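You operate a simulated robot arm through the tools that you are given. There is no shell and no other tool.

You run a simulated robot arm. Do the job below in one go: nothing can be reset, and whatever is moved stays where it is left.

Task
Tidy up at the kitting table. At the end: the white roller from the kitting table is on the side table; the grey felt block from the kitting table is on the silver solar plate (marked "6"); the yellow corner guard from the kitting table is on the side table; the gold test block (marked "BRASS") stands where the grey felt block stood; whatever was shut is shut again. Leave all else as you found it, and nothing knocked over. Set down upright: white roller.

The check looks at the end state, three seconds after you hand in, the way a careful person would. Anything else that was tipped, shoved, dropped, spilled or broken makes it a failure.

Robot
A 7-joint arm with a two-finger parallel gripper, fixed in place. Base frame: the origin is at the foot of the arm, x ahead of it, y to its left, z up; the work surface is at about z = 0.8. Units: m, degrees, N and s.
With the tool pointing down near the work surface it reaches from about 0.3 to 0.7 m from the base axis. Its first joint turns from -66.0 to 66.0 degrees. Payload 1.57 kg.
The TCP is the grasp point between the finger pads, 0.03 m short of the fingertips. In the tool frame z runs along the fingers and y along their closing line. Largest opening 0.11 m; finger width 0.024, thickness 0.012; the body of the gripper, 0.048 by 0.112 m, starts 0.078 m behind the TCP.
Orientation is that of the tool frame in the base frame, as a unit quaternion [w, x, y, z]. With the fingers straight down and closing along the base's y, the tool's x points along the base's -x, its y along +y and its z along -z.

Tools
- The arm moves only by the tool arm_command. Its argument "increments" is a list of rows, each an object of numbers (a shift or turn left out is 0, a gripper value left out holds the last): "grip": the finger opening in m, from 0 to 0.11; "tx", "ty", "tz": the shift along the tool's x, y, z in units of 25 mm (1.0 is 25 mm); "ax", "ay", "az": the turn, a rotation vector about the tool's x, y, z in units of 5 degrees (1.0 is 5 degrees). In form: [{"grip": .., "tx": .., "ty": .., "tz": .., "ax": .., "ay": .., "az": ..}, ...]. A call has 1 to 20 rows; each row shifts and turns the commanded pose from where the row before left it, along the tool's axes as they then stand. A call with a number of a shift or a turn outside -1 to 1 is refused whole. A row lasts 0.2 s, in which the tool goes at most 0.05 m and 8.6 degrees; a call with a longer step from one row to the next is refused whole, and so is a gripper value outside its range. A pose out of reach is approached as far as the arm can. The call stops where the force on the tool passes 40 N (or 10 N more than at its start, if that is more) or the arm is blocked; 0.2 s more then pass. Each finger travels about 0.108 m/s and halts on what it meets, pressing with about 37 N; the grip force reading is that of the motor and also rises with nothing between the fingers. The clock runs only during rows and for 0.2 s after the last one: add rows that do not move to give the fingers time. It gives the time, the measured TCP pose, the force on the tool (base axes), the opening and the grip force at its end, in the units of the frame above (readings bear some noise), with the torque about the TCP (base axes, N m) and any sound that the robot's microphone picked up.
- Cameras (640 x 400 px; columns grow to the right, rows downward): "scene" is fixed at [0.1675, -0.4155, 1.3756]; the picture's right is [0.60, -0.80, 0.00], its down [-0.64, -0.48, -0.59] and it looks along [0.47, 0.36, -0.80] (base axes); focal length 338 px, centre (320, 200). "wrist" rides on the gripper at [0.07, 0.016, -0.141] in the tool frame; the picture's right is [-0.23, 0.97, 0.00], its down [-0.85, -0.20, -0.48] and it looks along [-0.47, -0.11, 0.88] (tool axes); focal length 222 px, centre (320, 200). There is no depth. A picture from a camera that has moved, and an enlarged one, comes with that camera's place and axes in the base frame and with its lens.
- camera(camera): a new picture of that camera. It takes no simulated time.
- close_up(camera, box): a new picture of the part [left, top, right, bottom] of that camera's present view, enlarged. It takes no simulated time.
- job_done(): hands the job in; it is judged then, once.

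Places have to be worked out from the pictures, the camera data and where the tool is seen. Open the gripper and draw the arm clear of the work before you hand the job in, unless the task says otherwise.

The tools are called after ">>>" by a JSON object that holds its "op" and its "data". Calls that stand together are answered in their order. arm_command: Moves the arm, as the interface text tells. Its arguments: {"type":"object","properties":{"increments":{"type":"array"}},"required":["increments"]} The other tools are called the same way: camera (camera) takes a picture; close_up (camera, box) takes an enlarged picture of a part of a camera's view; job_done () hands the job in.

At the start:

```text
t: 0.0
eef_pos: [0.4241, -0.1578, 1.0372]
ee_rot: [0.001, 0.0, 1.0, -0.001]
contact_force: [-0.4, 0.1, 0.2]
torque: [0.02, 0.01, -0.01]
opening: 0.1098
grip_force: 0.1
```

scene: 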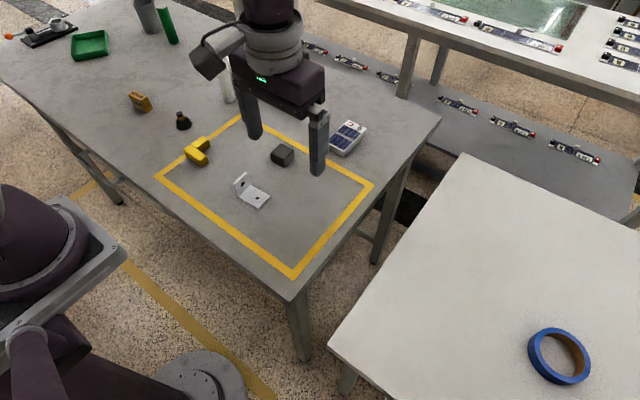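
wrist: 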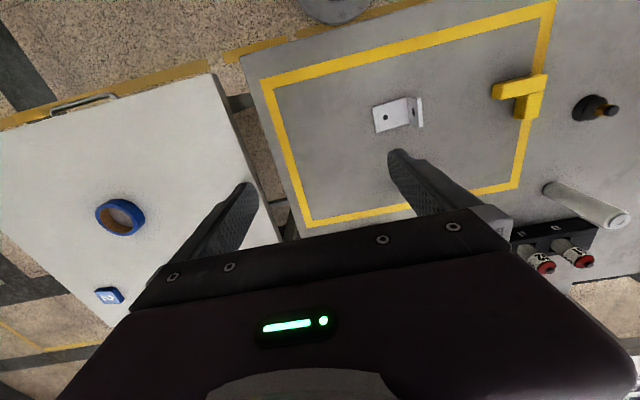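

I start by looking closer at the table from both cameras, to identify the objects before moving.

>>> {"op": "close_up", "data": {"camera": "scene", "box": [120, 70, 280, 170]}}

>>> {"op": "close_up", "data": {"camera": "scene", "box": [220, 100, 380, 200]}}

>>> {"op": "close_up", "data": {"camera": "scene", "box": [0, 0, 200, 125]}}

>>> {"op": "close_up", "data": {"camera": "scene", "box": [320, 150, 640, 400]}}

>>> {"op": "close_up", "data": {"camera": "wrist", "box": [320, 50, 640, 250]}}

>>> {"op": "close_up", "data": {"camera": "wrist", "box": [0, 50, 320, 350]}}

```text
4.00 times, centred on (200, 120) of scene
camera zoom: at [0.1675, -0.4155, 1.3756], right [0.6, -0.8, 0.0], down [-0.64, -0.48, -0.59], along [0.47, 0.36, -0.8], focal length 1354 px, centre (800, 520)
```

zoom: 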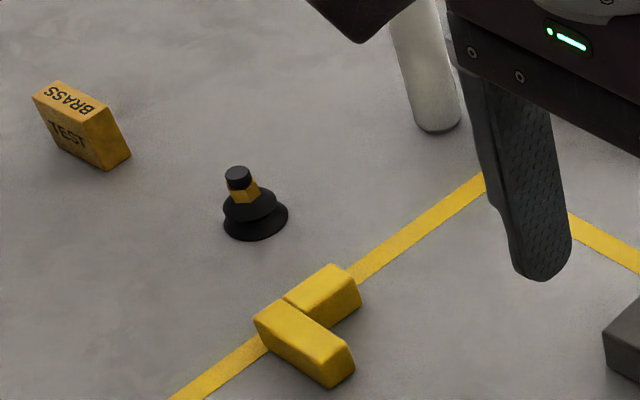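

```text
4.00 times, centred on (300, 150) of scene
camera zoom: at [0.1675, -0.4155, 1.3756], right [0.6, -0.8, 0.0], down [-0.64, -0.48, -0.59], along [0.47, 0.36, -0.8], focal length 1354 px, centre (400, 400)
```

zoom: 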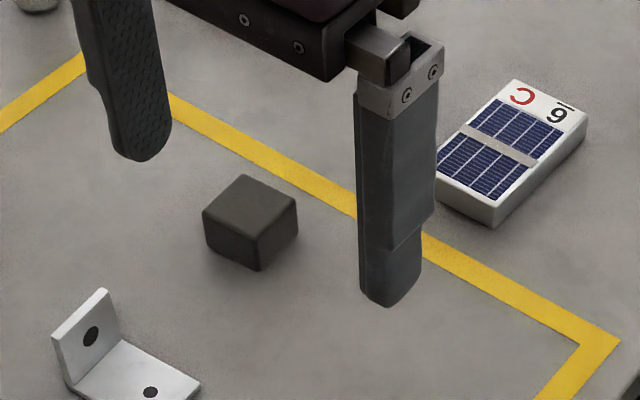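

```text
3.20 times, centred on (100, 62) of scene
camera zoom: at [0.1675, -0.4155, 1.3756], right [0.6, -0.8, 0.0], down [-0.64, -0.48, -0.59], along [0.47, 0.36, -0.8], focal length 1083 px, centre (1024, 640)
```

zoom: 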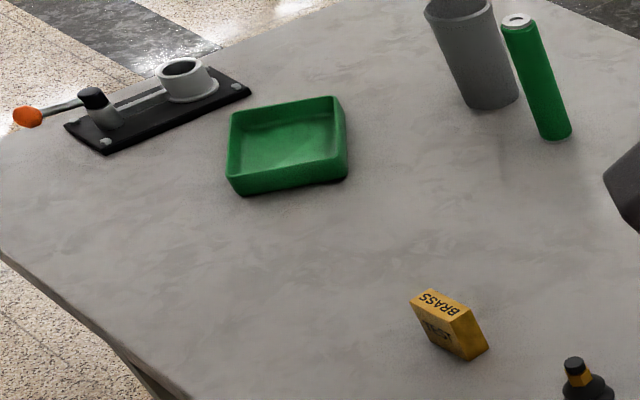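

```text
1.60 times, centred on (480, 275) of scene
camera zoom: at [0.1675, -0.4155, 1.3756], right [0.6, -0.8, 0.0], down [-0.64, -0.48, -0.59], along [0.47, 0.36, -0.8], focal length 541 px, centre (64, 80)
```

zoom: 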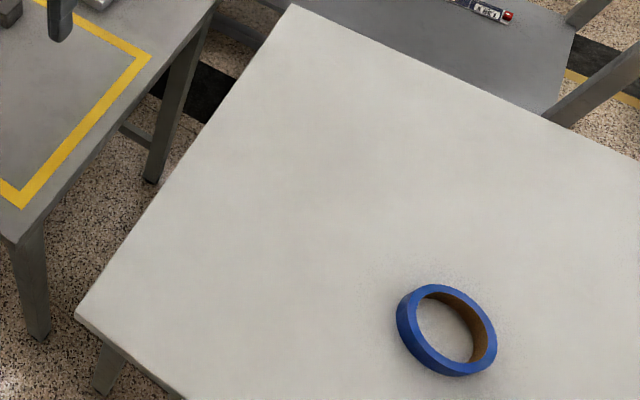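

```text
2.00 times, centred on (480, 150) of wrist
camera zoom: at [0.3547, -0.14, 1.1795], right [0.23, 0.97, 0.0], down [0.85, -0.2, 0.48], along [0.47, -0.11, -0.88], focal length 444 px, centre (0, 300)
```

zoom: 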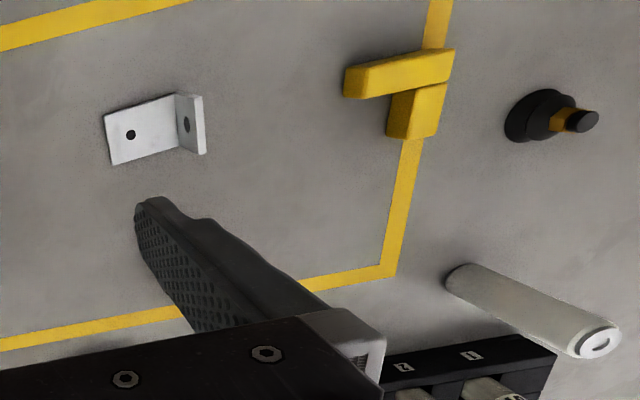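

```text
1.33 times, centred on (160, 200) of wrist
camera zoom: at [0.3547, -0.14, 1.1795], right [0.23, 0.97, 0.0], down [0.85, -0.2, 0.48], along [0.47, -0.11, -0.88], focal length 296 px, centre (533, 200)
```

zoom: 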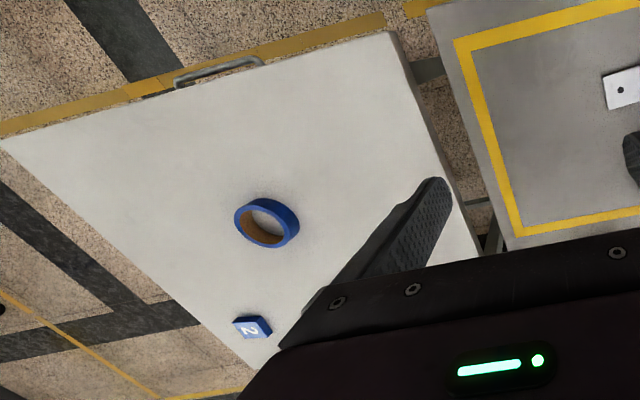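

The felt block looks to be near (0.544, -0.026), the solar plate near (0.675, -0.12), the roller near (0.62, 0.23), the guard near (0.44, 0.14) and the brass block near (0.467, 0.39). The side table seems lower, at about z 0.71, starting at y of about -0.34. I move to hover over the felt block for a better wrist view.

>>> {"op": "arm_command", "data": {"increments": [{"tx": -0.5, "ty": 0.88}, {"tx": -0.5, "ty": 0.88}, {"tx": -0.5, "ty": 0.88}, {"tx": -0.5, "ty": 0.88}, {"tx": -0.5, "ty": 0.88}, {"tx": -0.5, "ty": 0.88}, {}, {}]}}

>>> {"op": "camera", "data": {"camera": "wrist"}}

>>> {"op": "camera", "data": {"camera": "scene"}}

```text
t: 1.8
eef_pos: [0.4995, -0.0258, 1.0371]
ee_rot: [0.0, 0.0, 1.0, 0.001]
contact_force: [0.0, -0.1, 0.3]
torque: [0.04, 0.01, -0.03]
opening: 0.1102
grip_force: 0.0
```

```text
taken
camera wrist: at [0.4302, -0.0081, 1.181], right [0.23, 0.97, 0.0], down [0.85, -0.2, 0.48], along [0.47, -0.11, -0.88], focal length 222 px, centre (320, 200)
```

wrist: 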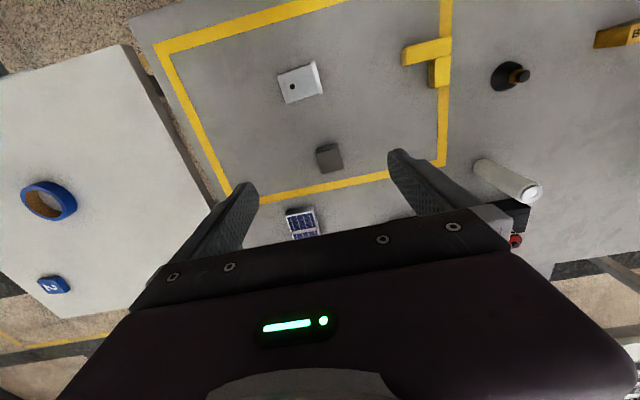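

```text
taken
```

scene: 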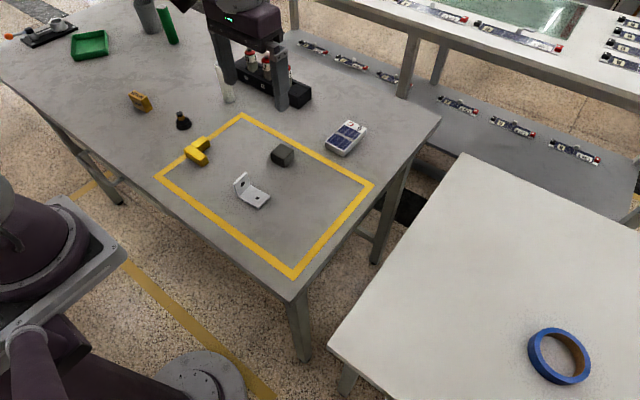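

A black rack with red-capped items stands close to the roller, so I zoom in on that area, the felt block and the plate.

>>> {"op": "close_up", "data": {"camera": "scene", "box": [200, 40, 328, 120]}}

>>> {"op": "close_up", "data": {"camera": "scene", "box": [260, 100, 388, 180]}}

>>> {"op": "close_up", "data": {"camera": "wrist", "box": [260, 40, 420, 140]}}

>>> {"op": "close_up", "data": {"camera": "wrist", "box": [260, 130, 388, 210]}}

>>> {"op": "close_up", "data": {"camera": "wrist", "box": [440, 130, 600, 230]}}

```text
5.00 times, centred on (264, 80) of scene
camera zoom: at [0.1675, -0.4155, 1.3756], right [0.6, -0.8, 0.0], down [-0.64, -0.48, -0.59], along [0.47, 0.36, -0.8], focal length 1692 px, centre (600, 800)
```

zoom: 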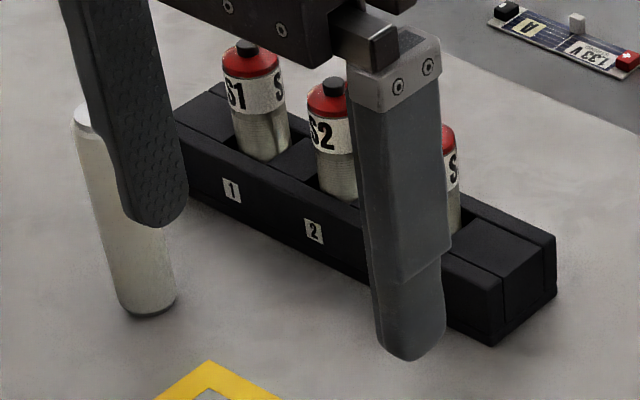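

```text
5.00 times, centred on (324, 140) of scene
camera zoom: at [0.1675, -0.4155, 1.3756], right [0.6, -0.8, 0.0], down [-0.64, -0.48, -0.59], along [0.47, 0.36, -0.8], focal length 1692 px, centre (300, 500)
```

zoom: 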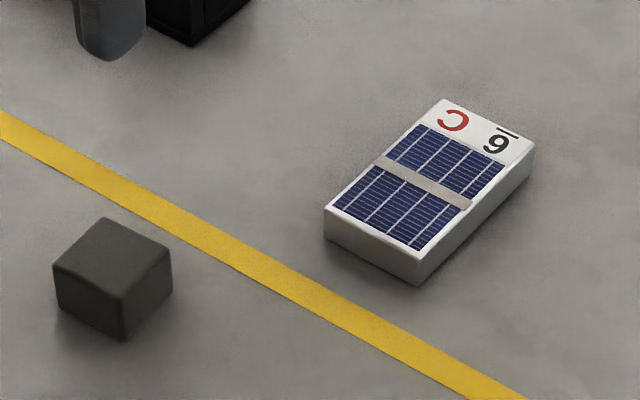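

```text
4.00 times, centred on (340, 90) of wrist
camera zoom: at [0.4302, -0.0081, 1.181], right [0.23, 0.97, 0.0], down [0.85, -0.2, 0.48], along [0.47, -0.11, -0.88], focal length 888 px, centre (240, 640)
```

zoom: 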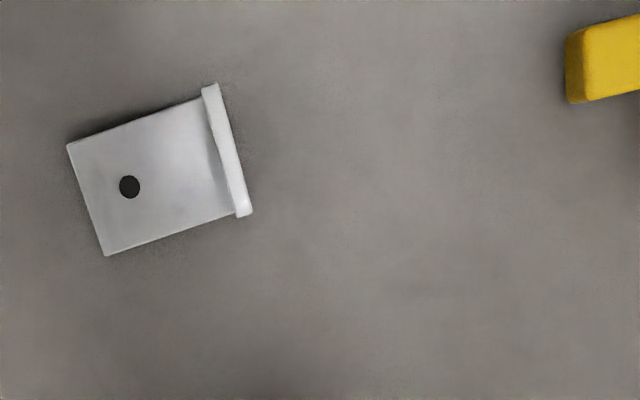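

```text
5.00 times, centred on (324, 170) of wrist
camera zoom: at [0.4302, -0.0081, 1.181], right [0.23, 0.97, 0.0], down [0.85, -0.2, 0.48], along [0.47, -0.11, -0.88], focal length 1111 px, centre (300, 350)
```

zoom: 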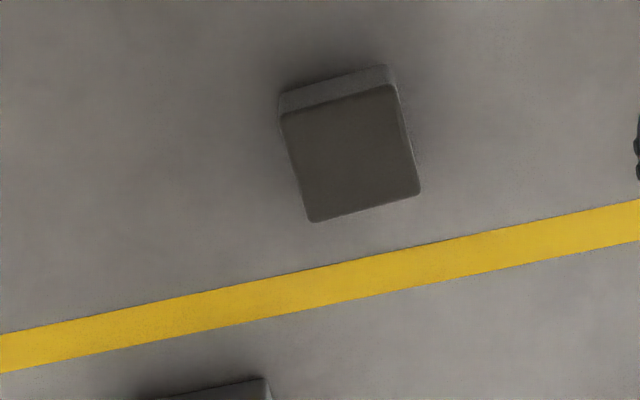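

```text
4.00 times, centred on (520, 180) of wrist
camera zoom: at [0.4302, -0.0081, 1.181], right [0.23, 0.97, 0.0], down [0.85, -0.2, 0.48], along [0.47, -0.11, -0.88], focal length 888 px, centre (-480, 280)
```

zoom: 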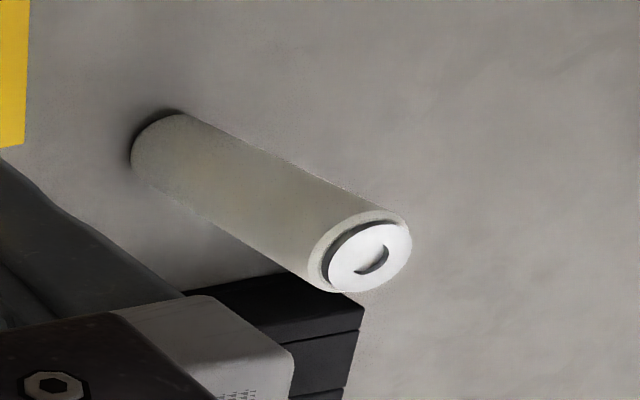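

The felt block is about 38 mm square and 28 mm high, roughly axis-aligned, centred near (0.5505, -0.019). I descend partway above it and check alignment with the wrist camera.

>>> {"op": "arm_command", "data": {"increments": [{"tx": -0.34, "ty": 0.045, "tz": 0.85}, {"tx": -0.34, "ty": 0.045, "tz": 0.85}, {"tx": -0.34, "ty": 0.045, "tz": 0.85}, {"tx": -0.34, "ty": 0.045, "tz": 0.85}, {"tx": -0.34, "ty": 0.045, "tz": 0.85}, {"tx": -0.34, "ty": 0.045, "tz": 0.85}, {}, {}]}}

>>> {"op": "camera", "data": {"camera": "wrist"}}

>>> {"op": "camera", "data": {"camera": "scene"}}

```text
t: 3.6
eef_pos: [0.5512, -0.0206, 0.9093]
ee_rot: [-0.001, 0.0, 1.0, 0.0]
contact_force: [-0.3, -0.5, -1.0]
torque: [0.04, -0.04, 0.0]
opening: 0.1101
grip_force: 0.0
```

```text
taken
camera wrist: at [0.482, -0.0019, 1.0523], right [0.23, 0.97, 0.0], down [0.85, -0.2, 0.48], along [0.47, -0.11, -0.88], focal length 222 px, centre (320, 200)
```

wrist: 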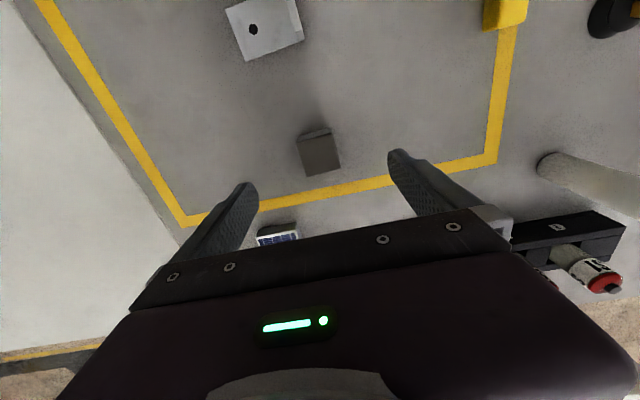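

```text
taken
```

scene: 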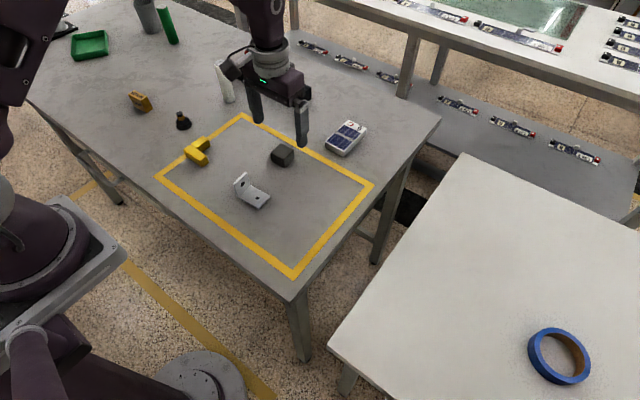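

>>> {"op": "close_up", "data": {"camera": "wrist", "box": [240, 110, 400, 210]}}

>>> {"op": "close_up", "data": {"camera": "scene", "box": [220, 80, 348, 160]}}

```text
4.00 times, centred on (320, 160) of wrist
camera zoom: at [0.482, -0.0019, 1.0523], right [0.23, 0.97, 0.0], down [0.85, -0.2, 0.48], along [0.47, -0.11, -0.88], focal length 888 px, centre (320, 360)
```

zoom: 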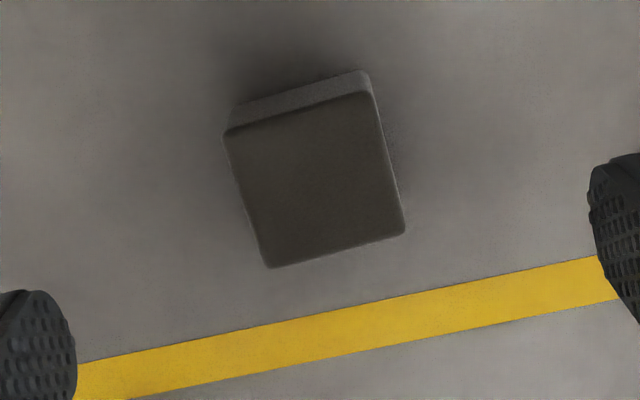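

```text
5.00 times, centred on (284, 120) of scene
camera zoom: at [0.1675, -0.4155, 1.3756], right [0.6, -0.8, 0.0], down [-0.64, -0.48, -0.59], along [0.47, 0.36, -0.8], focal length 1692 px, centre (500, 600)
```

zoom: 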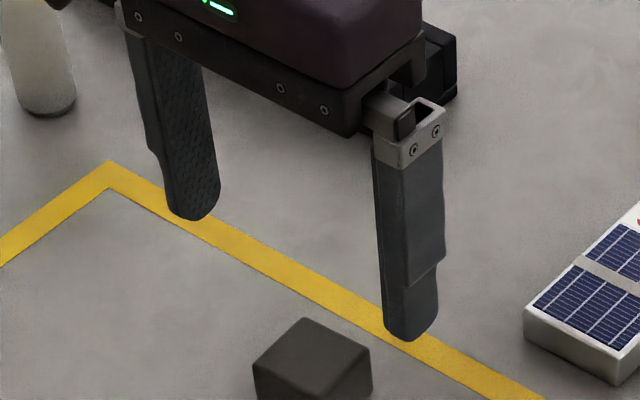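

The second estimate agrees: felt centre at (0.550, -0.019), and the fingers straddle it evenly. I go down to TCP z of about 0.837 and close on it.

>>> {"op": "arm_command", "data": {"increments": [{"tx": 0.04, "ty": 0.06, "tz": 0.75}, {"tz": 0.75}, {"tz": 0.7}, {"tz": 0.7}, {}, {}]}}

>>> {"op": "close_up", "data": {"camera": "wrist", "box": [240, 110, 400, 210]}}

>>> {"op": "close_up", "data": {"camera": "scene", "box": [220, 100, 348, 180]}}

```text
t: 5.0
eef_pos: [0.5503, -0.016, 0.836]
ee_rot: [0.0, 0.0, 1.0, 0.0]
contact_force: [0.2, -1.3, 0.4]
torque: [0.01, 0.0, -0.01]
opening: 0.1099
grip_force: 0.1
```

```text
4.00 times, centred on (320, 160) of wrist
camera zoom: at [0.4807, 0.0005, 0.9782], right [0.23, 0.97, 0.0], down [0.85, -0.2, 0.48], along [0.47, -0.11, -0.88], focal length 888 px, centre (320, 360)
```

zoom: 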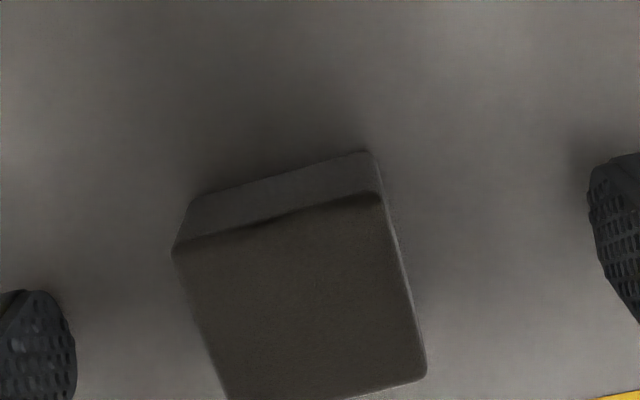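

```text
5.00 times, centred on (284, 140) of scene
camera zoom: at [0.1675, -0.4155, 1.3756], right [0.6, -0.8, 0.0], down [-0.64, -0.48, -0.59], along [0.47, 0.36, -0.8], focal length 1692 px, centre (500, 500)
```

zoom: 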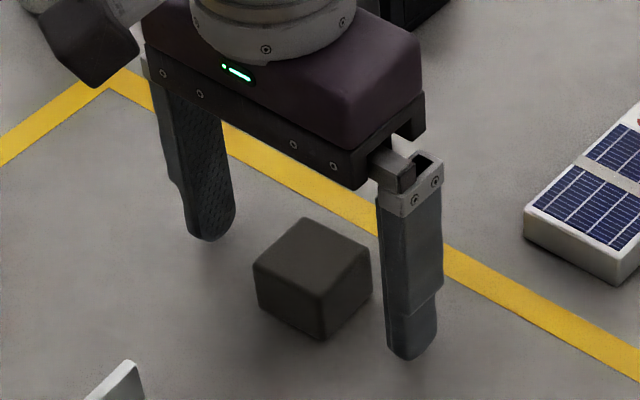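

The block sits about 3 mm to the -y side of the tool centre, so I shift slightly and close the gripper on it.

>>> {"op": "arm_command", "data": {"increments": [{"ty": -0.12}, {"grip": 0.02}, {"grip": 0.02}, {"grip": 0.02}, {"grip": 0.02}, {"grip": 0.02}]}}

>>> {"op": "close_up", "data": {"camera": "scene", "box": [220, 100, 348, 180]}}

```text
t: 6.4
eef_pos: [0.5502, -0.0202, 0.8363]
ee_rot: [0.001, 0.001, 1.0, 0.0]
contact_force: [0.1, -0.3, 0.0]
torque: [-0.01, 0.02, 0.01]
opening: 0.0385
grip_force: 37.3
```

```text
5.00 times, centred on (284, 140) of scene
camera zoom: at [0.1675, -0.4155, 1.3756], right [0.6, -0.8, 0.0], down [-0.64, -0.48, -0.59], along [0.47, 0.36, -0.8], focal length 1692 px, centre (500, 500)
```

zoom: 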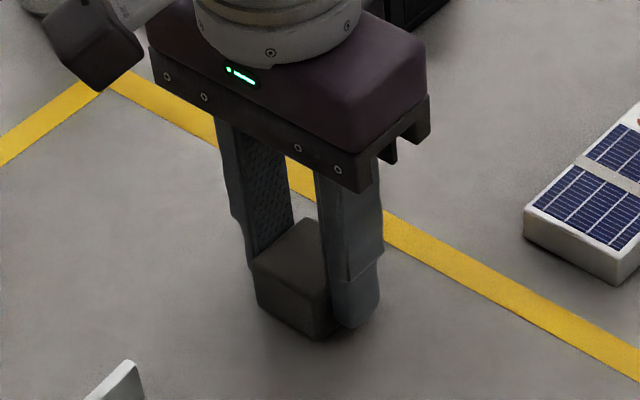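

The grip is firm at 38.5 mm. I lift straight up, then move high to where the wrist camera can see the solar plate past the held block.

>>> {"op": "arm_command", "data": {"increments": [{"tz": -0.8}, {"tz": -1}, {"tz": -1}, {"tz": -1, "ty": 0.5, "tx": -0.15}, {"tz": -1, "ty": 0.5, "tx": -0.15}, {"tz": -1, "ty": 0.5, "tx": -0.15}, {"tz": -1, "ty": 0.5, "tx": -0.15}, {"tz": -1, "ty": 0.5, "tx": -0.15}, {"tz": -1, "ty": 0.2, "tx": -0.15}, {}, {}]}}

>>> {"op": "camera", "data": {"camera": "wrist"}}

>>> {"op": "close_up", "data": {"camera": "wrist", "box": [220, 140, 348, 220]}}

```text
t: 8.8
eef_pos: [0.5723, 0.0486, 1.0579]
ee_rot: [0.0, -0.001, 1.0, -0.001]
contact_force: [0.6, 0.7, -0.2]
torque: [-0.03, 0.01, 0.0]
opening: 0.0385
grip_force: 37.1
```

```text
taken
camera wrist: at [0.503, 0.0653, 1.2005], right [0.23, 0.97, 0.0], down [0.85, -0.2, 0.48], along [0.47, -0.11, -0.88], focal length 222 px, centre (320, 200)
```

wrist: 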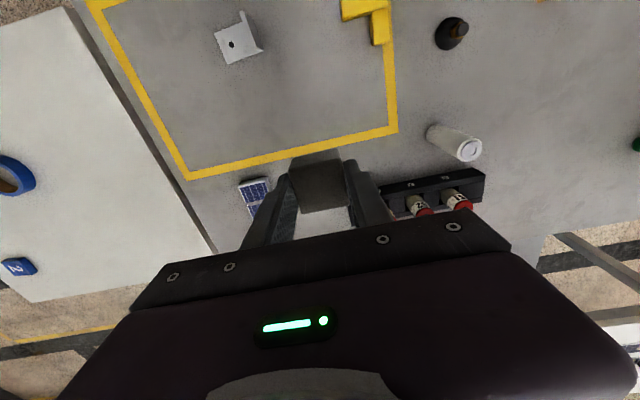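

```text
5.00 times, centred on (284, 180) of wrist
camera zoom: at [0.503, 0.0653, 1.2005], right [0.23, 0.97, 0.0], down [0.85, -0.2, 0.48], along [0.47, -0.11, -0.88], focal length 1111 px, centre (500, 300)
```

zoom: 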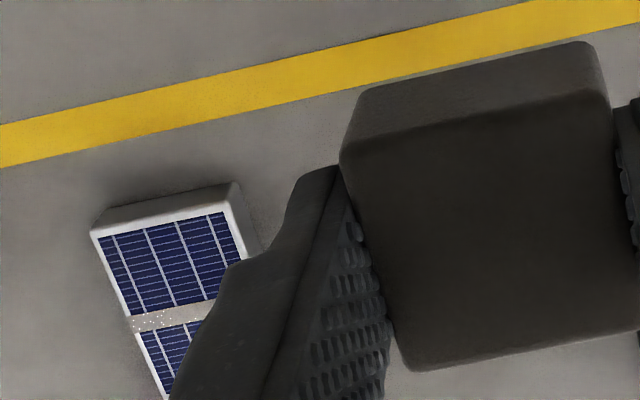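

The plate's top spans roughly x 0.644–0.738 and y -0.128 to -0.073, so its centre line is at y ≈ -0.100. I carry the felt block across to above (0.678, -0.100) and come partway down.

>>> {"op": "arm_command", "data": {"increments": [{"tx": -0.7, "ty": -0.99}, {"tx": -0.7, "ty": -0.99}, {"tx": -0.7, "ty": -0.99}, {"tx": -0.7, "ty": -0.99}, {"tx": -0.7, "ty": -0.99}, {"tx": -0.7, "ty": -0.99}, {"tz": 1}, {"tz": 1}, {"tz": 1}, {"tz": 1}, {"tz": 1}, {"tz": 1}, {}, {}]}}

>>> {"op": "close_up", "data": {"camera": "scene", "box": [260, 70, 420, 170]}}

>>> {"op": "camera", "data": {"camera": "wrist"}}

```text
t: 11.8
eef_pos: [0.6609, -0.0784, 0.9055]
ee_rot: [-0.001, 0.0, 1.0, 0.0]
contact_force: [0.3, -0.3, -0.1]
torque: [0.01, 0.05, -0.01]
opening: 0.0382
grip_force: 37.5
out of reach, approached as far as the arm can: row 6
```

```text
4.00 times, centred on (340, 120) of scene
camera zoom: at [0.1675, -0.4155, 1.3756], right [0.6, -0.8, 0.0], down [-0.64, -0.48, -0.59], along [0.47, 0.36, -0.8], focal length 1354 px, centre (240, 520)
```

zoom: 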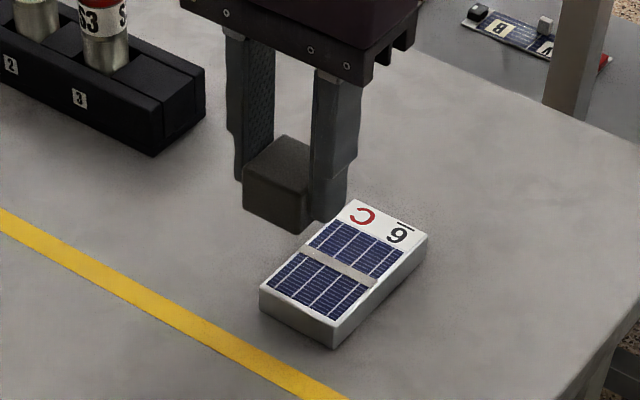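

```text
taken
camera wrist: at [0.5908, -0.0607, 1.0484], right [0.23, 0.97, 0.0], down [0.85, -0.2, 0.48], along [0.47, -0.11, -0.88], focal length 222 px, centre (320, 200)
```

wrist: 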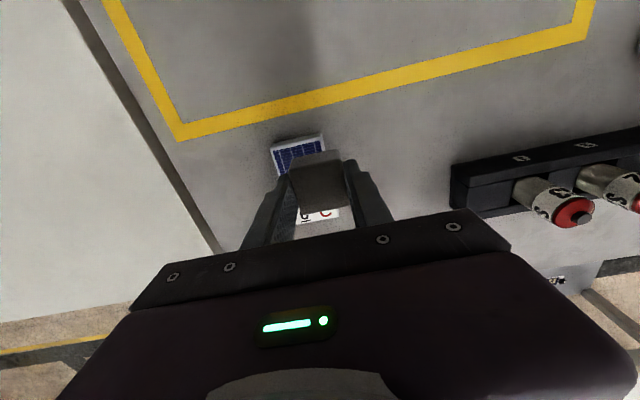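

The last lateral row ran into the reach limit at height, so the tool is at (0.661, -0.078). Lower down the reach is greater, so I descend slightly and then shift toward (0.678, -0.100).

>>> {"op": "arm_command", "data": {"increments": [{"tz": 0.6}, {"tx": -0.34, "ty": -0.43}, {"tx": -0.34, "ty": -0.43}, {}, {}]}}

>>> {"op": "close_up", "data": {"camera": "scene", "box": [260, 70, 420, 170]}}

>>> {"op": "close_up", "data": {"camera": "wrist", "box": [240, 120, 400, 220]}}

```text
t: 13.0
eef_pos: [0.6767, -0.0999, 0.8909]
ee_rot: [0.0, -0.001, 1.0, -0.001]
contact_force: [-0.3, 0.2, -0.6]
torque: [-0.01, 0.03, -0.04]
opening: 0.0384
grip_force: 37.2
```

```text
4.00 times, centred on (340, 120) of scene
camera zoom: at [0.1675, -0.4155, 1.3756], right [0.6, -0.8, 0.0], down [-0.64, -0.48, -0.59], along [0.47, 0.36, -0.8], focal length 1354 px, centre (240, 520)
```

zoom: 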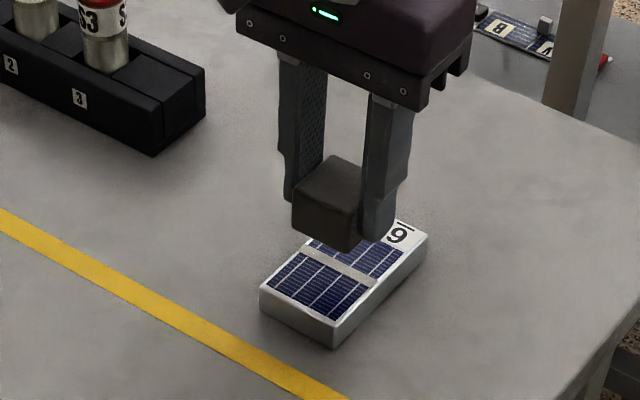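

```text
4.00 times, centred on (320, 170) of wrist
camera zoom: at [0.6081, -0.0828, 1.034], right [0.23, 0.97, 0.0], down [0.85, -0.2, 0.48], along [0.47, -0.11, -0.88], focal length 888 px, centre (320, 320)
```

zoom: 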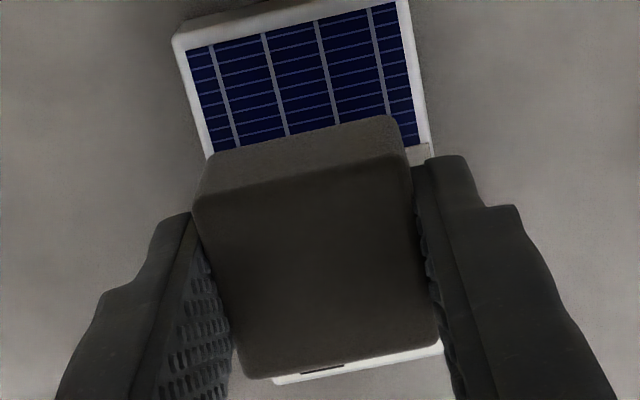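

The block is centred over the plate within about a millimetre in y and fully inside its length. I lower it to just above the plate surface.

>>> {"op": "arm_command", "data": {"increments": [{"tz": 0.6}, {"tz": 0.4}, {"tz": 0.2}, {"tz": 0.1}, {}, {}]}}

>>> {"op": "close_up", "data": {"camera": "scene", "box": [300, 90, 396, 150]}}

```text
t: 14.4
eef_pos: [0.6776, -0.0991, 0.8599]
ee_rot: [0.0, 0.0, 1.0, 0.0]
contact_force: [0.3, 0.3, 0.2]
torque: [0.01, 0.01, 0.03]
opening: 0.0382
grip_force: 36.9
```

```text
6.67 times, centred on (348, 120) of scene
camera zoom: at [0.1675, -0.4155, 1.3756], right [0.6, -0.8, 0.0], down [-0.64, -0.48, -0.59], along [0.47, 0.36, -0.8], focal length 2256 px, centre (133, 733)
```

zoom: 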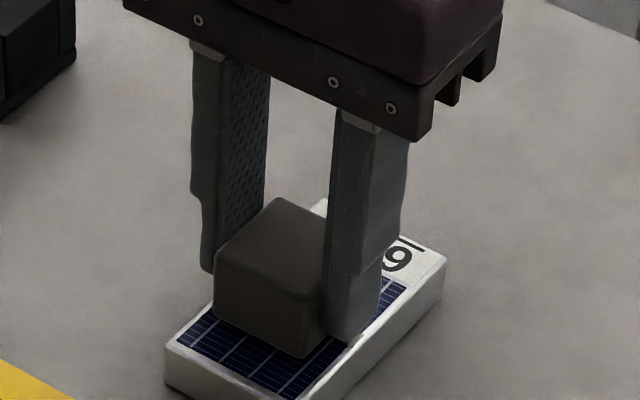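

No contact yet, so I creep down in 1.5–2 mm steps while watching the force.

>>> {"op": "arm_command", "data": {"increments": [{"tz": 0.07}, {"tz": 0.07}, {}]}}

```text
t: 15.2
eef_pos: [0.6758, -0.0996, 0.8568]
ee_rot: [0.001, 0.0, 1.0, 0.0]
contact_force: [-0.3, 0.0, 2.1]
torque: [-0.01, 0.06, -0.05]
opening: 0.0383
grip_force: 36.9
```

The force has risen to 2 N upward, so contact is likely starting. I make one more small step to confirm.

>>> {"op": "arm_command", "data": {"increments": [{"tz": 0.05}, {}]}}

>>> {"op": "close_up", "data": {"camera": "scene", "box": [300, 90, 396, 150]}}

```text
t: 15.8
eef_pos: [0.6759, -0.0992, 0.8559]
ee_rot: [0.001, 0.0, 1.0, 0.0]
contact_force: [-1.3, 0.8, 15.7]
torque: [0.0, 0.12, -0.03]
opening: 0.0384
grip_force: 37.2
```

```text
6.67 times, centred on (348, 120) of scene
camera zoom: at [0.1672, -0.4154, 1.3757], right [0.6, -0.8, 0.0], down [-0.64, -0.48, -0.59], along [0.47, 0.36, -0.8], focal length 2256 px, centre (133, 733)
```

zoom: 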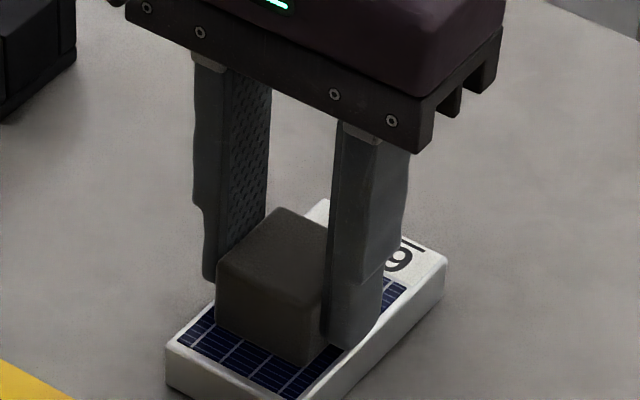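

Contact is firm at 15.7 N, so the block rests on the plate. I relax by 0.5 mm, open the fingers, and lift straight up.

>>> {"op": "arm_command", "data": {"increments": [{"tz": -0.03}, {"grip": 0.06}, {"grip": 0.08}, {}, {"tz": -0.4}, {"tz": -0.8}, {"tz": -1}, {"tz": -0.5}, {}, {}]}}

>>> {"op": "close_up", "data": {"camera": "scene", "box": [260, 70, 420, 170]}}

>>> {"op": "camera", "data": {"camera": "wrist"}}

```text
t: 18.0
eef_pos: [0.6778, -0.0988, 0.9235]
ee_rot: [0.001, 0.0, 1.0, 0.0]
contact_force: [0.4, 1.0, -0.2]
torque: [-0.01, 0.03, 0.0]
opening: 0.0798
grip_force: 0.0
```

```text
4.00 times, centred on (340, 120) of scene
camera zoom: at [0.1675, -0.4155, 1.3756], right [0.6, -0.8, 0.0], down [-0.64, -0.48, -0.59], along [0.47, 0.36, -0.8], focal length 1354 px, centre (240, 520)
```

zoom: 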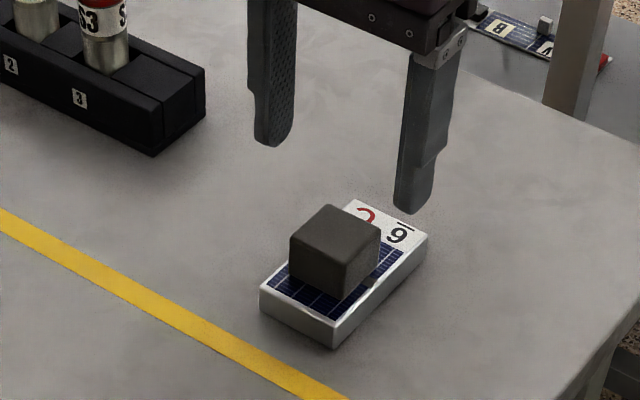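

```text
taken
camera wrist: at [0.6073, -0.083, 1.0657], right [0.23, 0.97, 0.0], down [0.85, -0.2, 0.48], along [0.47, -0.11, -0.88], focal length 222 px, centre (320, 200)
```

wrist: 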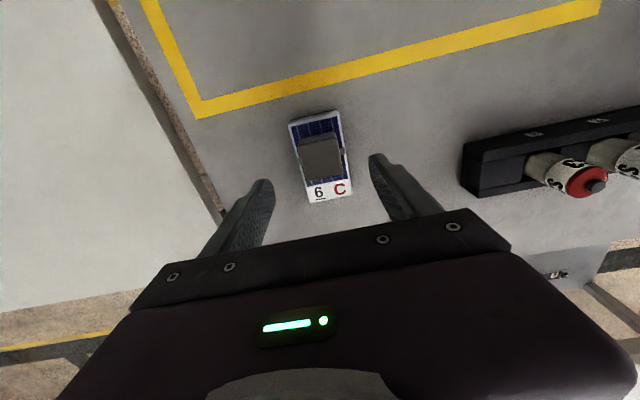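

The felt block is sitting squarely on the plate. I now retreat upward and toward the base, then swing over to the brass block for a wrist view.

>>> {"op": "arm_command", "data": {"increments": [{"tx": 0.95, "tz": -0.5, "grip": 0.11}, {"tx": 0.95, "tz": -0.5, "ty": 0.5}, {"tx": 0.95, "tz": -0.5, "ty": 0.8}, {"tx": 0.95, "tz": -0.5, "ty": 0.95}, {"tx": 0.95, "tz": -0.5, "ty": 0.95}, {"tx": 0.95, "tz": -0.5, "ty": 0.95}, {"tx": 0.95, "tz": -0.5, "ty": 0.95}, {"tx": 0.95, "tz": -0.5, "ty": 0.95}, {"tx": 0.95, "ty": 0.95}, {"tx": 0.95, "ty": 0.95}, {"ty": 0.95}, {"ty": 0.95}, {"ty": 0.95}, {"ty": 0.95}, {"ty": 0.95}, {"ty": 0.95}, {"ty": 0.95}, {"ty": 0.95}, {}, {}]}}

>>> {"op": "camera", "data": {"camera": "wrist"}}

>>> {"op": "camera", "data": {"camera": "scene"}}

```text
t: 22.2
eef_pos: [0.4384, 0.2907, 1.0219]
ee_rot: [0.0, -0.001, 1.0, 0.0]
contact_force: [-0.2, -0.1, -0.2]
torque: [0.0, -0.01, 0.01]
opening: 0.1101
grip_force: 0.1
```

```text
taken
camera wrist: at [0.3692, 0.308, 1.1646], right [0.23, 0.97, 0.0], down [0.85, -0.2, 0.48], along [0.47, -0.11, -0.88], focal length 222 px, centre (320, 200)
```

wrist: 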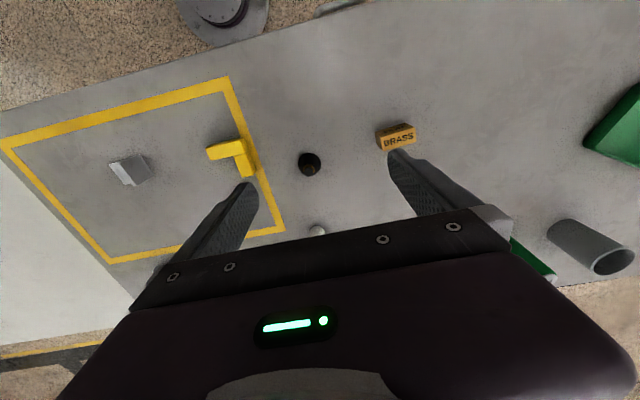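

```text
taken
```

scene: 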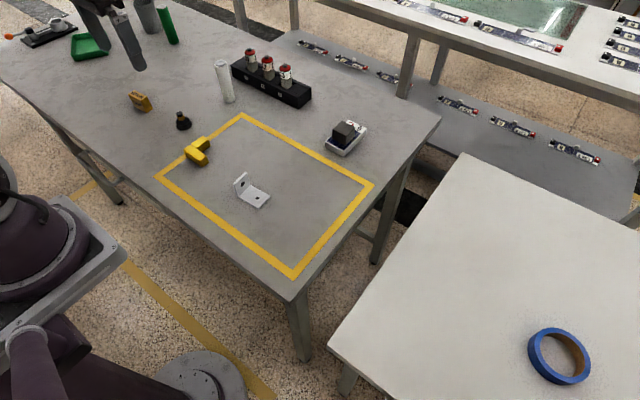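

>>> {"op": "close_up", "data": {"camera": "wrist", "box": [350, 100, 446, 160]}}

>>> {"op": "close_up", "data": {"camera": "wrist", "box": [180, 100, 340, 200]}}

>>> {"op": "close_up", "data": {"camera": "scene", "box": [110, 75, 206, 135]}}

>>> {"op": "close_up", "data": {"camera": "scene", "box": [190, 40, 318, 120]}}

```text
6.67 times, centred on (398, 130) of wrist
camera zoom: at [0.3692, 0.308, 1.1646], right [0.23, 0.97, 0.0], down [0.85, -0.2, 0.48], along [0.47, -0.11, -0.88], focal length 1481 px, centre (-200, 667)
```

zoom: 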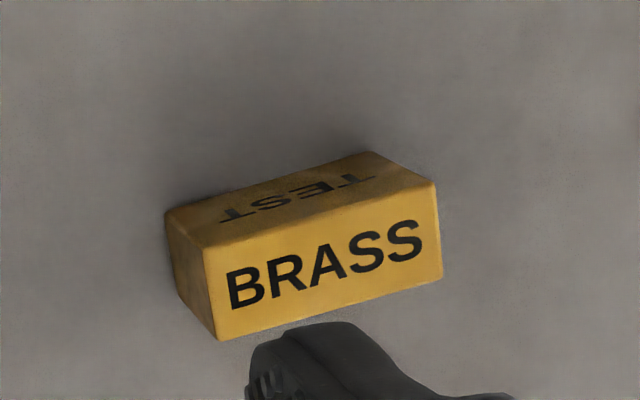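

```text
4.00 times, centred on (260, 150) of wrist
camera zoom: at [0.3692, 0.308, 1.1646], right [0.23, 0.97, 0.0], down [0.85, -0.2, 0.48], along [0.47, -0.11, -0.88], focal length 888 px, centre (560, 400)
```

zoom: 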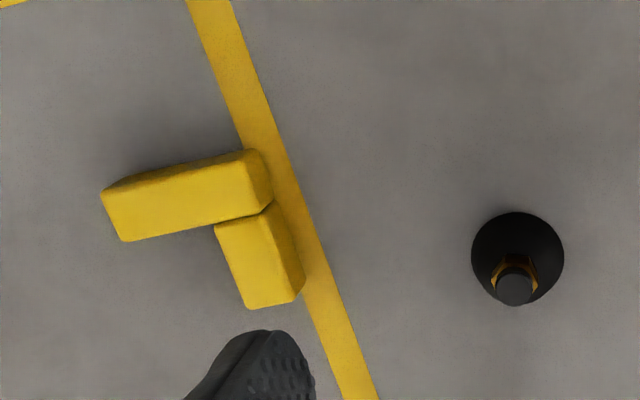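

```text
6.67 times, centred on (158, 105) of scene
camera zoom: at [0.1675, -0.4155, 1.3756], right [0.6, -0.8, 0.0], down [-0.64, -0.48, -0.59], along [0.47, 0.36, -0.8], focal length 2256 px, centre (1400, 833)
```

zoom: 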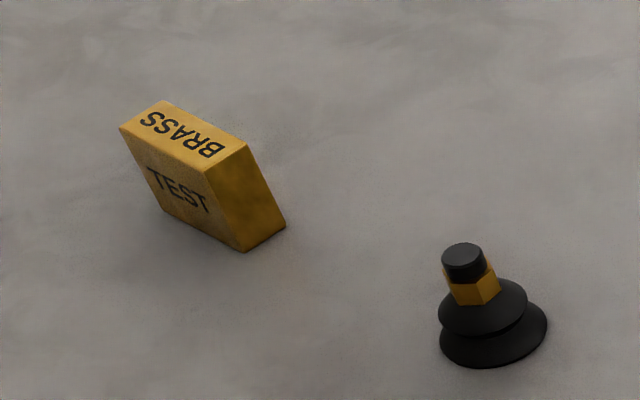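

```text
5.00 times, centred on (254, 80) of scene
camera zoom: at [0.1675, -0.4155, 1.3756], right [0.6, -0.8, 0.0], down [-0.64, -0.48, -0.59], along [0.47, 0.36, -0.8], focal length 1692 px, centre (650, 800)
```

zoom: 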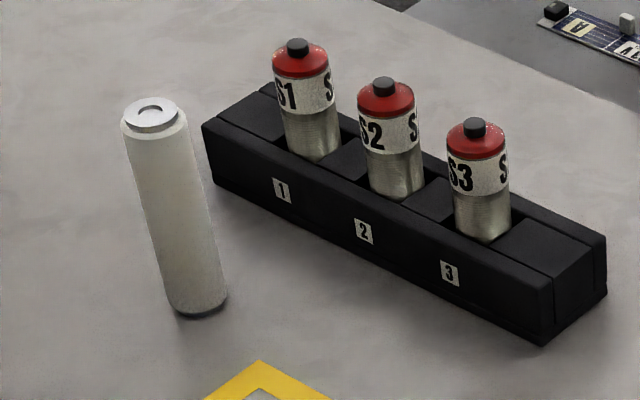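

The brass block measures about 21 × 49 × 38 mm, centred near (0.471, 0.402) with a yaw of about +3°, and the suction cup is well clear of it. I move over it, turn 3°, descend partway and check.

>>> {"op": "arm_command", "data": {"increments": [{"tx": -0.26, "ty": 0.88, "az": -0.11}, {"tx": -0.26, "ty": 0.88, "az": -0.11}, {"tx": -0.26, "ty": 0.88, "az": -0.11}, {"tx": -0.26, "ty": 0.88, "az": -0.11}, {"tx": -0.26, "ty": 0.88, "az": -0.11}, {"tz": 1}, {"tz": 1}, {"tz": 1}, {"tz": 1}, {"tz": 0.6}, {}, {}]}}

>>> {"op": "camera", "data": {"camera": "wrist"}}

>>> {"op": "close_up", "data": {"camera": "wrist", "box": [240, 100, 400, 200]}}

>>> {"op": "camera", "data": {"camera": "scene"}}

```text
t: 24.8
eef_pos: [0.4701, 0.4014, 0.907]
ee_rot: [0.0, -0.024, 1.0, 0.0]
contact_force: [-0.5, 1.2, -0.6]
torque: [-0.01, 0.04, 0.03]
opening: 0.11
grip_force: 0.0
```

```text
taken
camera wrist: at [0.4002, 0.4158, 1.0497], right [0.18, 0.98, 0.0], down [0.86, -0.16, 0.48], along [0.47, -0.09, -0.88], focal length 222 px, centre (320, 200)
```

wrist: 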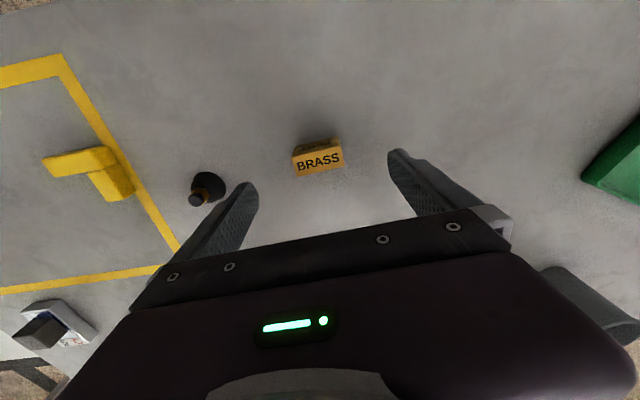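

```text
4.00 times, centred on (320, 150) of wrist
camera zoom: at [0.4002, 0.4158, 1.0497], right [0.18, 0.98, 0.0], down [0.86, -0.16, 0.48], along [0.47, -0.09, -0.88], focal length 888 px, centre (320, 400)
```

zoom: 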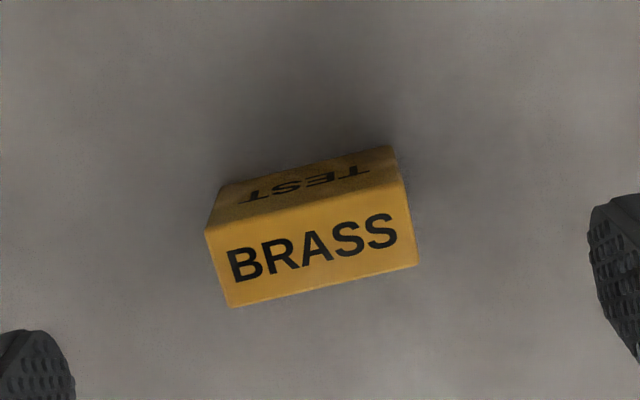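

```text
taken
```

scene: 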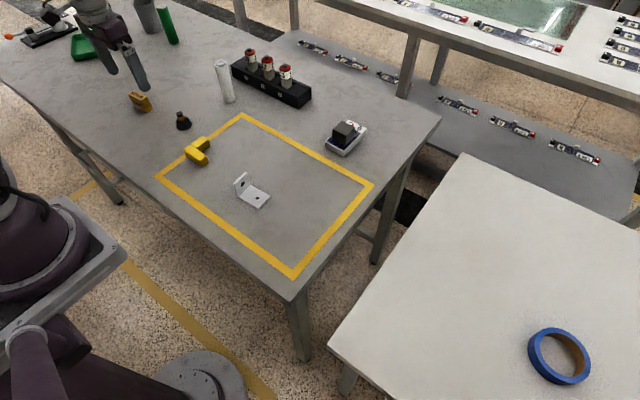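

The block centre works out at (0.471, 0.401) again, well aligned with the tool. I descend to z ≈ 0.836 and grip it.

>>> {"op": "arm_command", "data": {"increments": [{"ty": -0.05, "tz": 0.8}, {"tz": 0.8}, {"tz": 0.7}, {"tz": 0.5}, {}, {"grip": 0.03}, {"grip": 0.03}, {"grip": 0.03}, {"grip": 0.03}, {"grip": 0.03}]}}

>>> {"op": "close_up", "data": {"camera": "scene", "box": [90, 50, 218, 130]}}

>>> {"op": "close_up", "data": {"camera": "wrist", "box": [240, 100, 400, 200]}}

```text
t: 27.0
eef_pos: [0.4691, 0.3999, 0.8373]
ee_rot: [0.0, -0.025, 1.0, 0.0]
contact_force: [-0.2, -0.4, 0.9]
torque: [0.0, -0.04, -0.01]
opening: 0.0498
grip_force: 37.2
```

```text
5.00 times, centred on (154, 90) of scene
camera zoom: at [0.1676, -0.4155, 1.3756], right [0.6, -0.8, 0.0], down [-0.64, -0.48, -0.59], along [0.47, 0.36, -0.8], focal length 1692 px, centre (1150, 750)
```

zoom: 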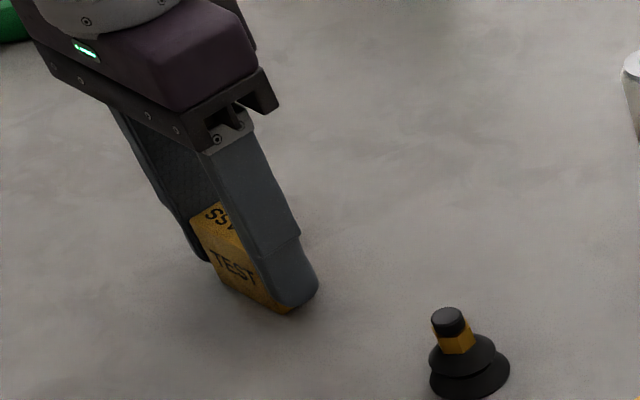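

```text
4.00 times, centred on (320, 150) of wrist
camera zoom: at [0.3992, 0.4143, 0.9799], right [0.18, 0.98, 0.0], down [0.86, -0.16, 0.48], along [0.47, -0.09, -0.88], focal length 888 px, centre (320, 400)
```

zoom: 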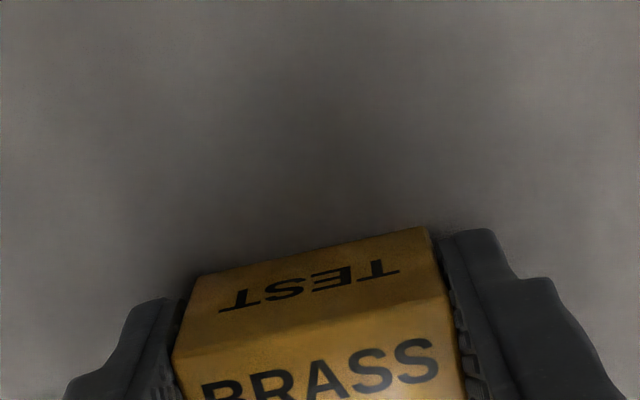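

The block is gripped at 49.8 mm. I lift it 15 cm and check the grip before carrying it.

>>> {"op": "arm_command", "data": {"increments": [{"tz": -0.5}, {"tz": -0.8}, {"tz": -1}, {"tz": -1}, {"tz": -1}, {"tz": -1}, {"tz": -0.7}, {}, {}]}}

>>> {"op": "close_up", "data": {"camera": "wrist", "box": [240, 100, 400, 200]}}

```text
t: 29.0
eef_pos: [0.4681, 0.4003, 0.9885]
ee_rot: [0.0, -0.024, 1.0, 0.0]
contact_force: [0.0, -0.8, -3.6]
torque: [-0.02, 0.01, 0.02]
opening: 0.0497
grip_force: 37.1
```

```text
4.00 times, centred on (320, 150) of wrist
camera zoom: at [0.3985, 0.4137, 1.131], right [0.18, 0.98, 0.0], down [0.86, -0.16, 0.48], along [0.47, -0.09, -0.88], focal length 888 px, centre (320, 400)
```

zoom: 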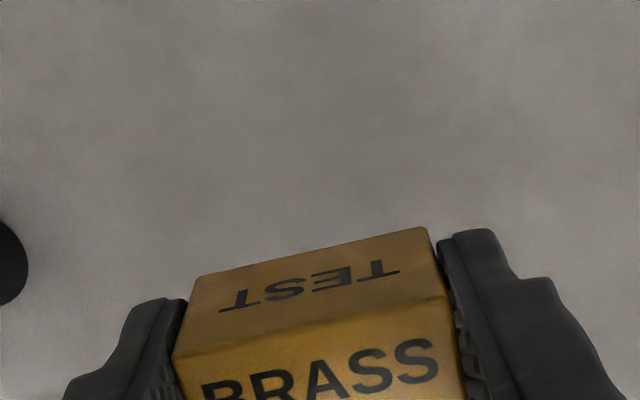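

The load is about 3.6 N and has not slipped. I carry it at height to above the felt block's former spot, (0.550, -0.0195).

>>> {"op": "arm_command", "data": {"increments": [{"tx": -0.14, "ty": -0.997}, {"tx": -0.14, "ty": -0.997}, {"tx": -0.14, "ty": -0.997}, {"tx": -0.14, "ty": -0.997}, {"tx": -0.14, "ty": -0.997}, {"tx": -0.14, "ty": -0.997}, {"tx": -0.14, "ty": -0.997}, {"tx": -0.14, "ty": -0.997}, {"tx": -0.14, "ty": -0.997}, {"tx": -0.14, "ty": -0.997}, {"tx": -0.14, "ty": -0.997}, {"tx": -0.14, "ty": -0.997}, {"tx": -0.14, "ty": -0.997}, {"tx": -0.14, "ty": -0.997}, {"tx": -0.14, "ty": -0.997}, {"tx": -0.14, "ty": -0.997}, {"tx": -0.14, "ty": -0.997}, {}, {}]}}

>>> {"op": "close_up", "data": {"camera": "scene", "box": [200, 60, 360, 160]}}

>>> {"op": "camera", "data": {"camera": "wrist"}}

```text
t: 33.0
eef_pos: [0.5494, -0.0194, 0.9873]
ee_rot: [0.001, -0.024, 1.0, -0.001]
contact_force: [0.1, -0.1, -3.0]
torque: [-0.01, -0.01, -0.01]
opening: 0.0495
grip_force: 36.5
```

```text
4.00 times, centred on (280, 110) of scene
camera zoom: at [0.1676, -0.4155, 1.3756], right [0.6, -0.8, 0.0], down [-0.64, -0.48, -0.59], along [0.47, 0.36, -0.8], focal length 1354 px, centre (480, 560)
```

zoom: 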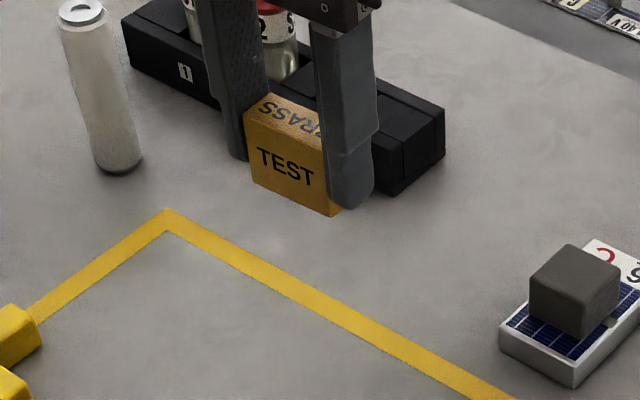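

```text
taken
camera wrist: at [0.479, -0.0051, 1.1299], right [0.18, 0.98, 0.0], down [0.86, -0.16, 0.48], along [0.47, -0.09, -0.88], focal length 222 px, centre (320, 200)
```

wrist: 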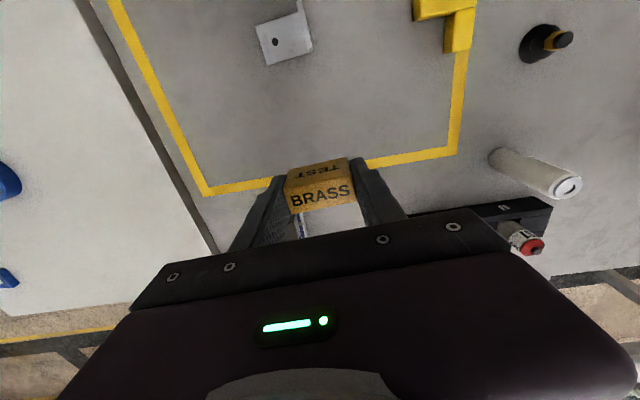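

The tool is on target at (0.549, -0.019). I descend to a few millimetres above the table.

>>> {"op": "arm_command", "data": {"increments": [{"tz": 1}, {"tz": 1}, {"tz": 1}, {"tz": 1}, {"tz": 1}, {"tz": 0.6}, {"tz": 0.2}, {}, {}]}}

>>> {"op": "close_up", "data": {"camera": "scene", "box": [220, 100, 348, 180]}}

```text
t: 35.0
eef_pos: [0.5497, -0.0206, 0.8432]
ee_rot: [0.0, -0.024, 1.0, 0.0]
contact_force: [-0.7, 0.1, -3.7]
torque: [0.01, -0.01, -0.08]
opening: 0.0495
grip_force: 36.4
```

```text
5.00 times, centred on (284, 140) of scene
camera zoom: at [0.1676, -0.4155, 1.3756], right [0.6, -0.8, 0.0], down [-0.64, -0.48, -0.59], along [0.47, 0.36, -0.8], focal length 1692 px, centre (500, 500)
```

zoom: 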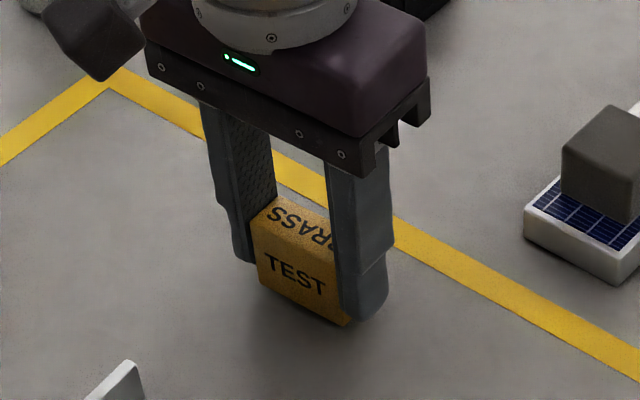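

A few millimetres remain, so I creep down to contact.

>>> {"op": "arm_command", "data": {"increments": [{"tz": 0.08}, {"tz": 0.08}, {"tz": 0.04}, {}]}}

```text
t: 36.0
eef_pos: [0.5492, -0.02, 0.8384]
ee_rot: [0.0, -0.025, 1.0, 0.0]
contact_force: [0.1, -0.4, -3.2]
torque: [0.03, 0.0, -0.04]
opening: 0.0496
grip_force: 36.5
```

>>> {"op": "arm_command", "data": {"increments": [{"tz": 0.04}, {"tz": 0.03}, {}]}}

```text
t: 37.0
eef_pos: [0.5495, -0.019, 0.8378]
ee_rot: [0.001, -0.024, 1.0, 0.0]
contact_force: [-5.2, 0.7, 11.0]
torque: [0.12, 0.13, 0.04]
opening: 0.0496
grip_force: 37.1
stopped in row 3: the force on the tool passed its limit at 41 N (the readings are from after the stop); the commanded pose is now the measured one
```

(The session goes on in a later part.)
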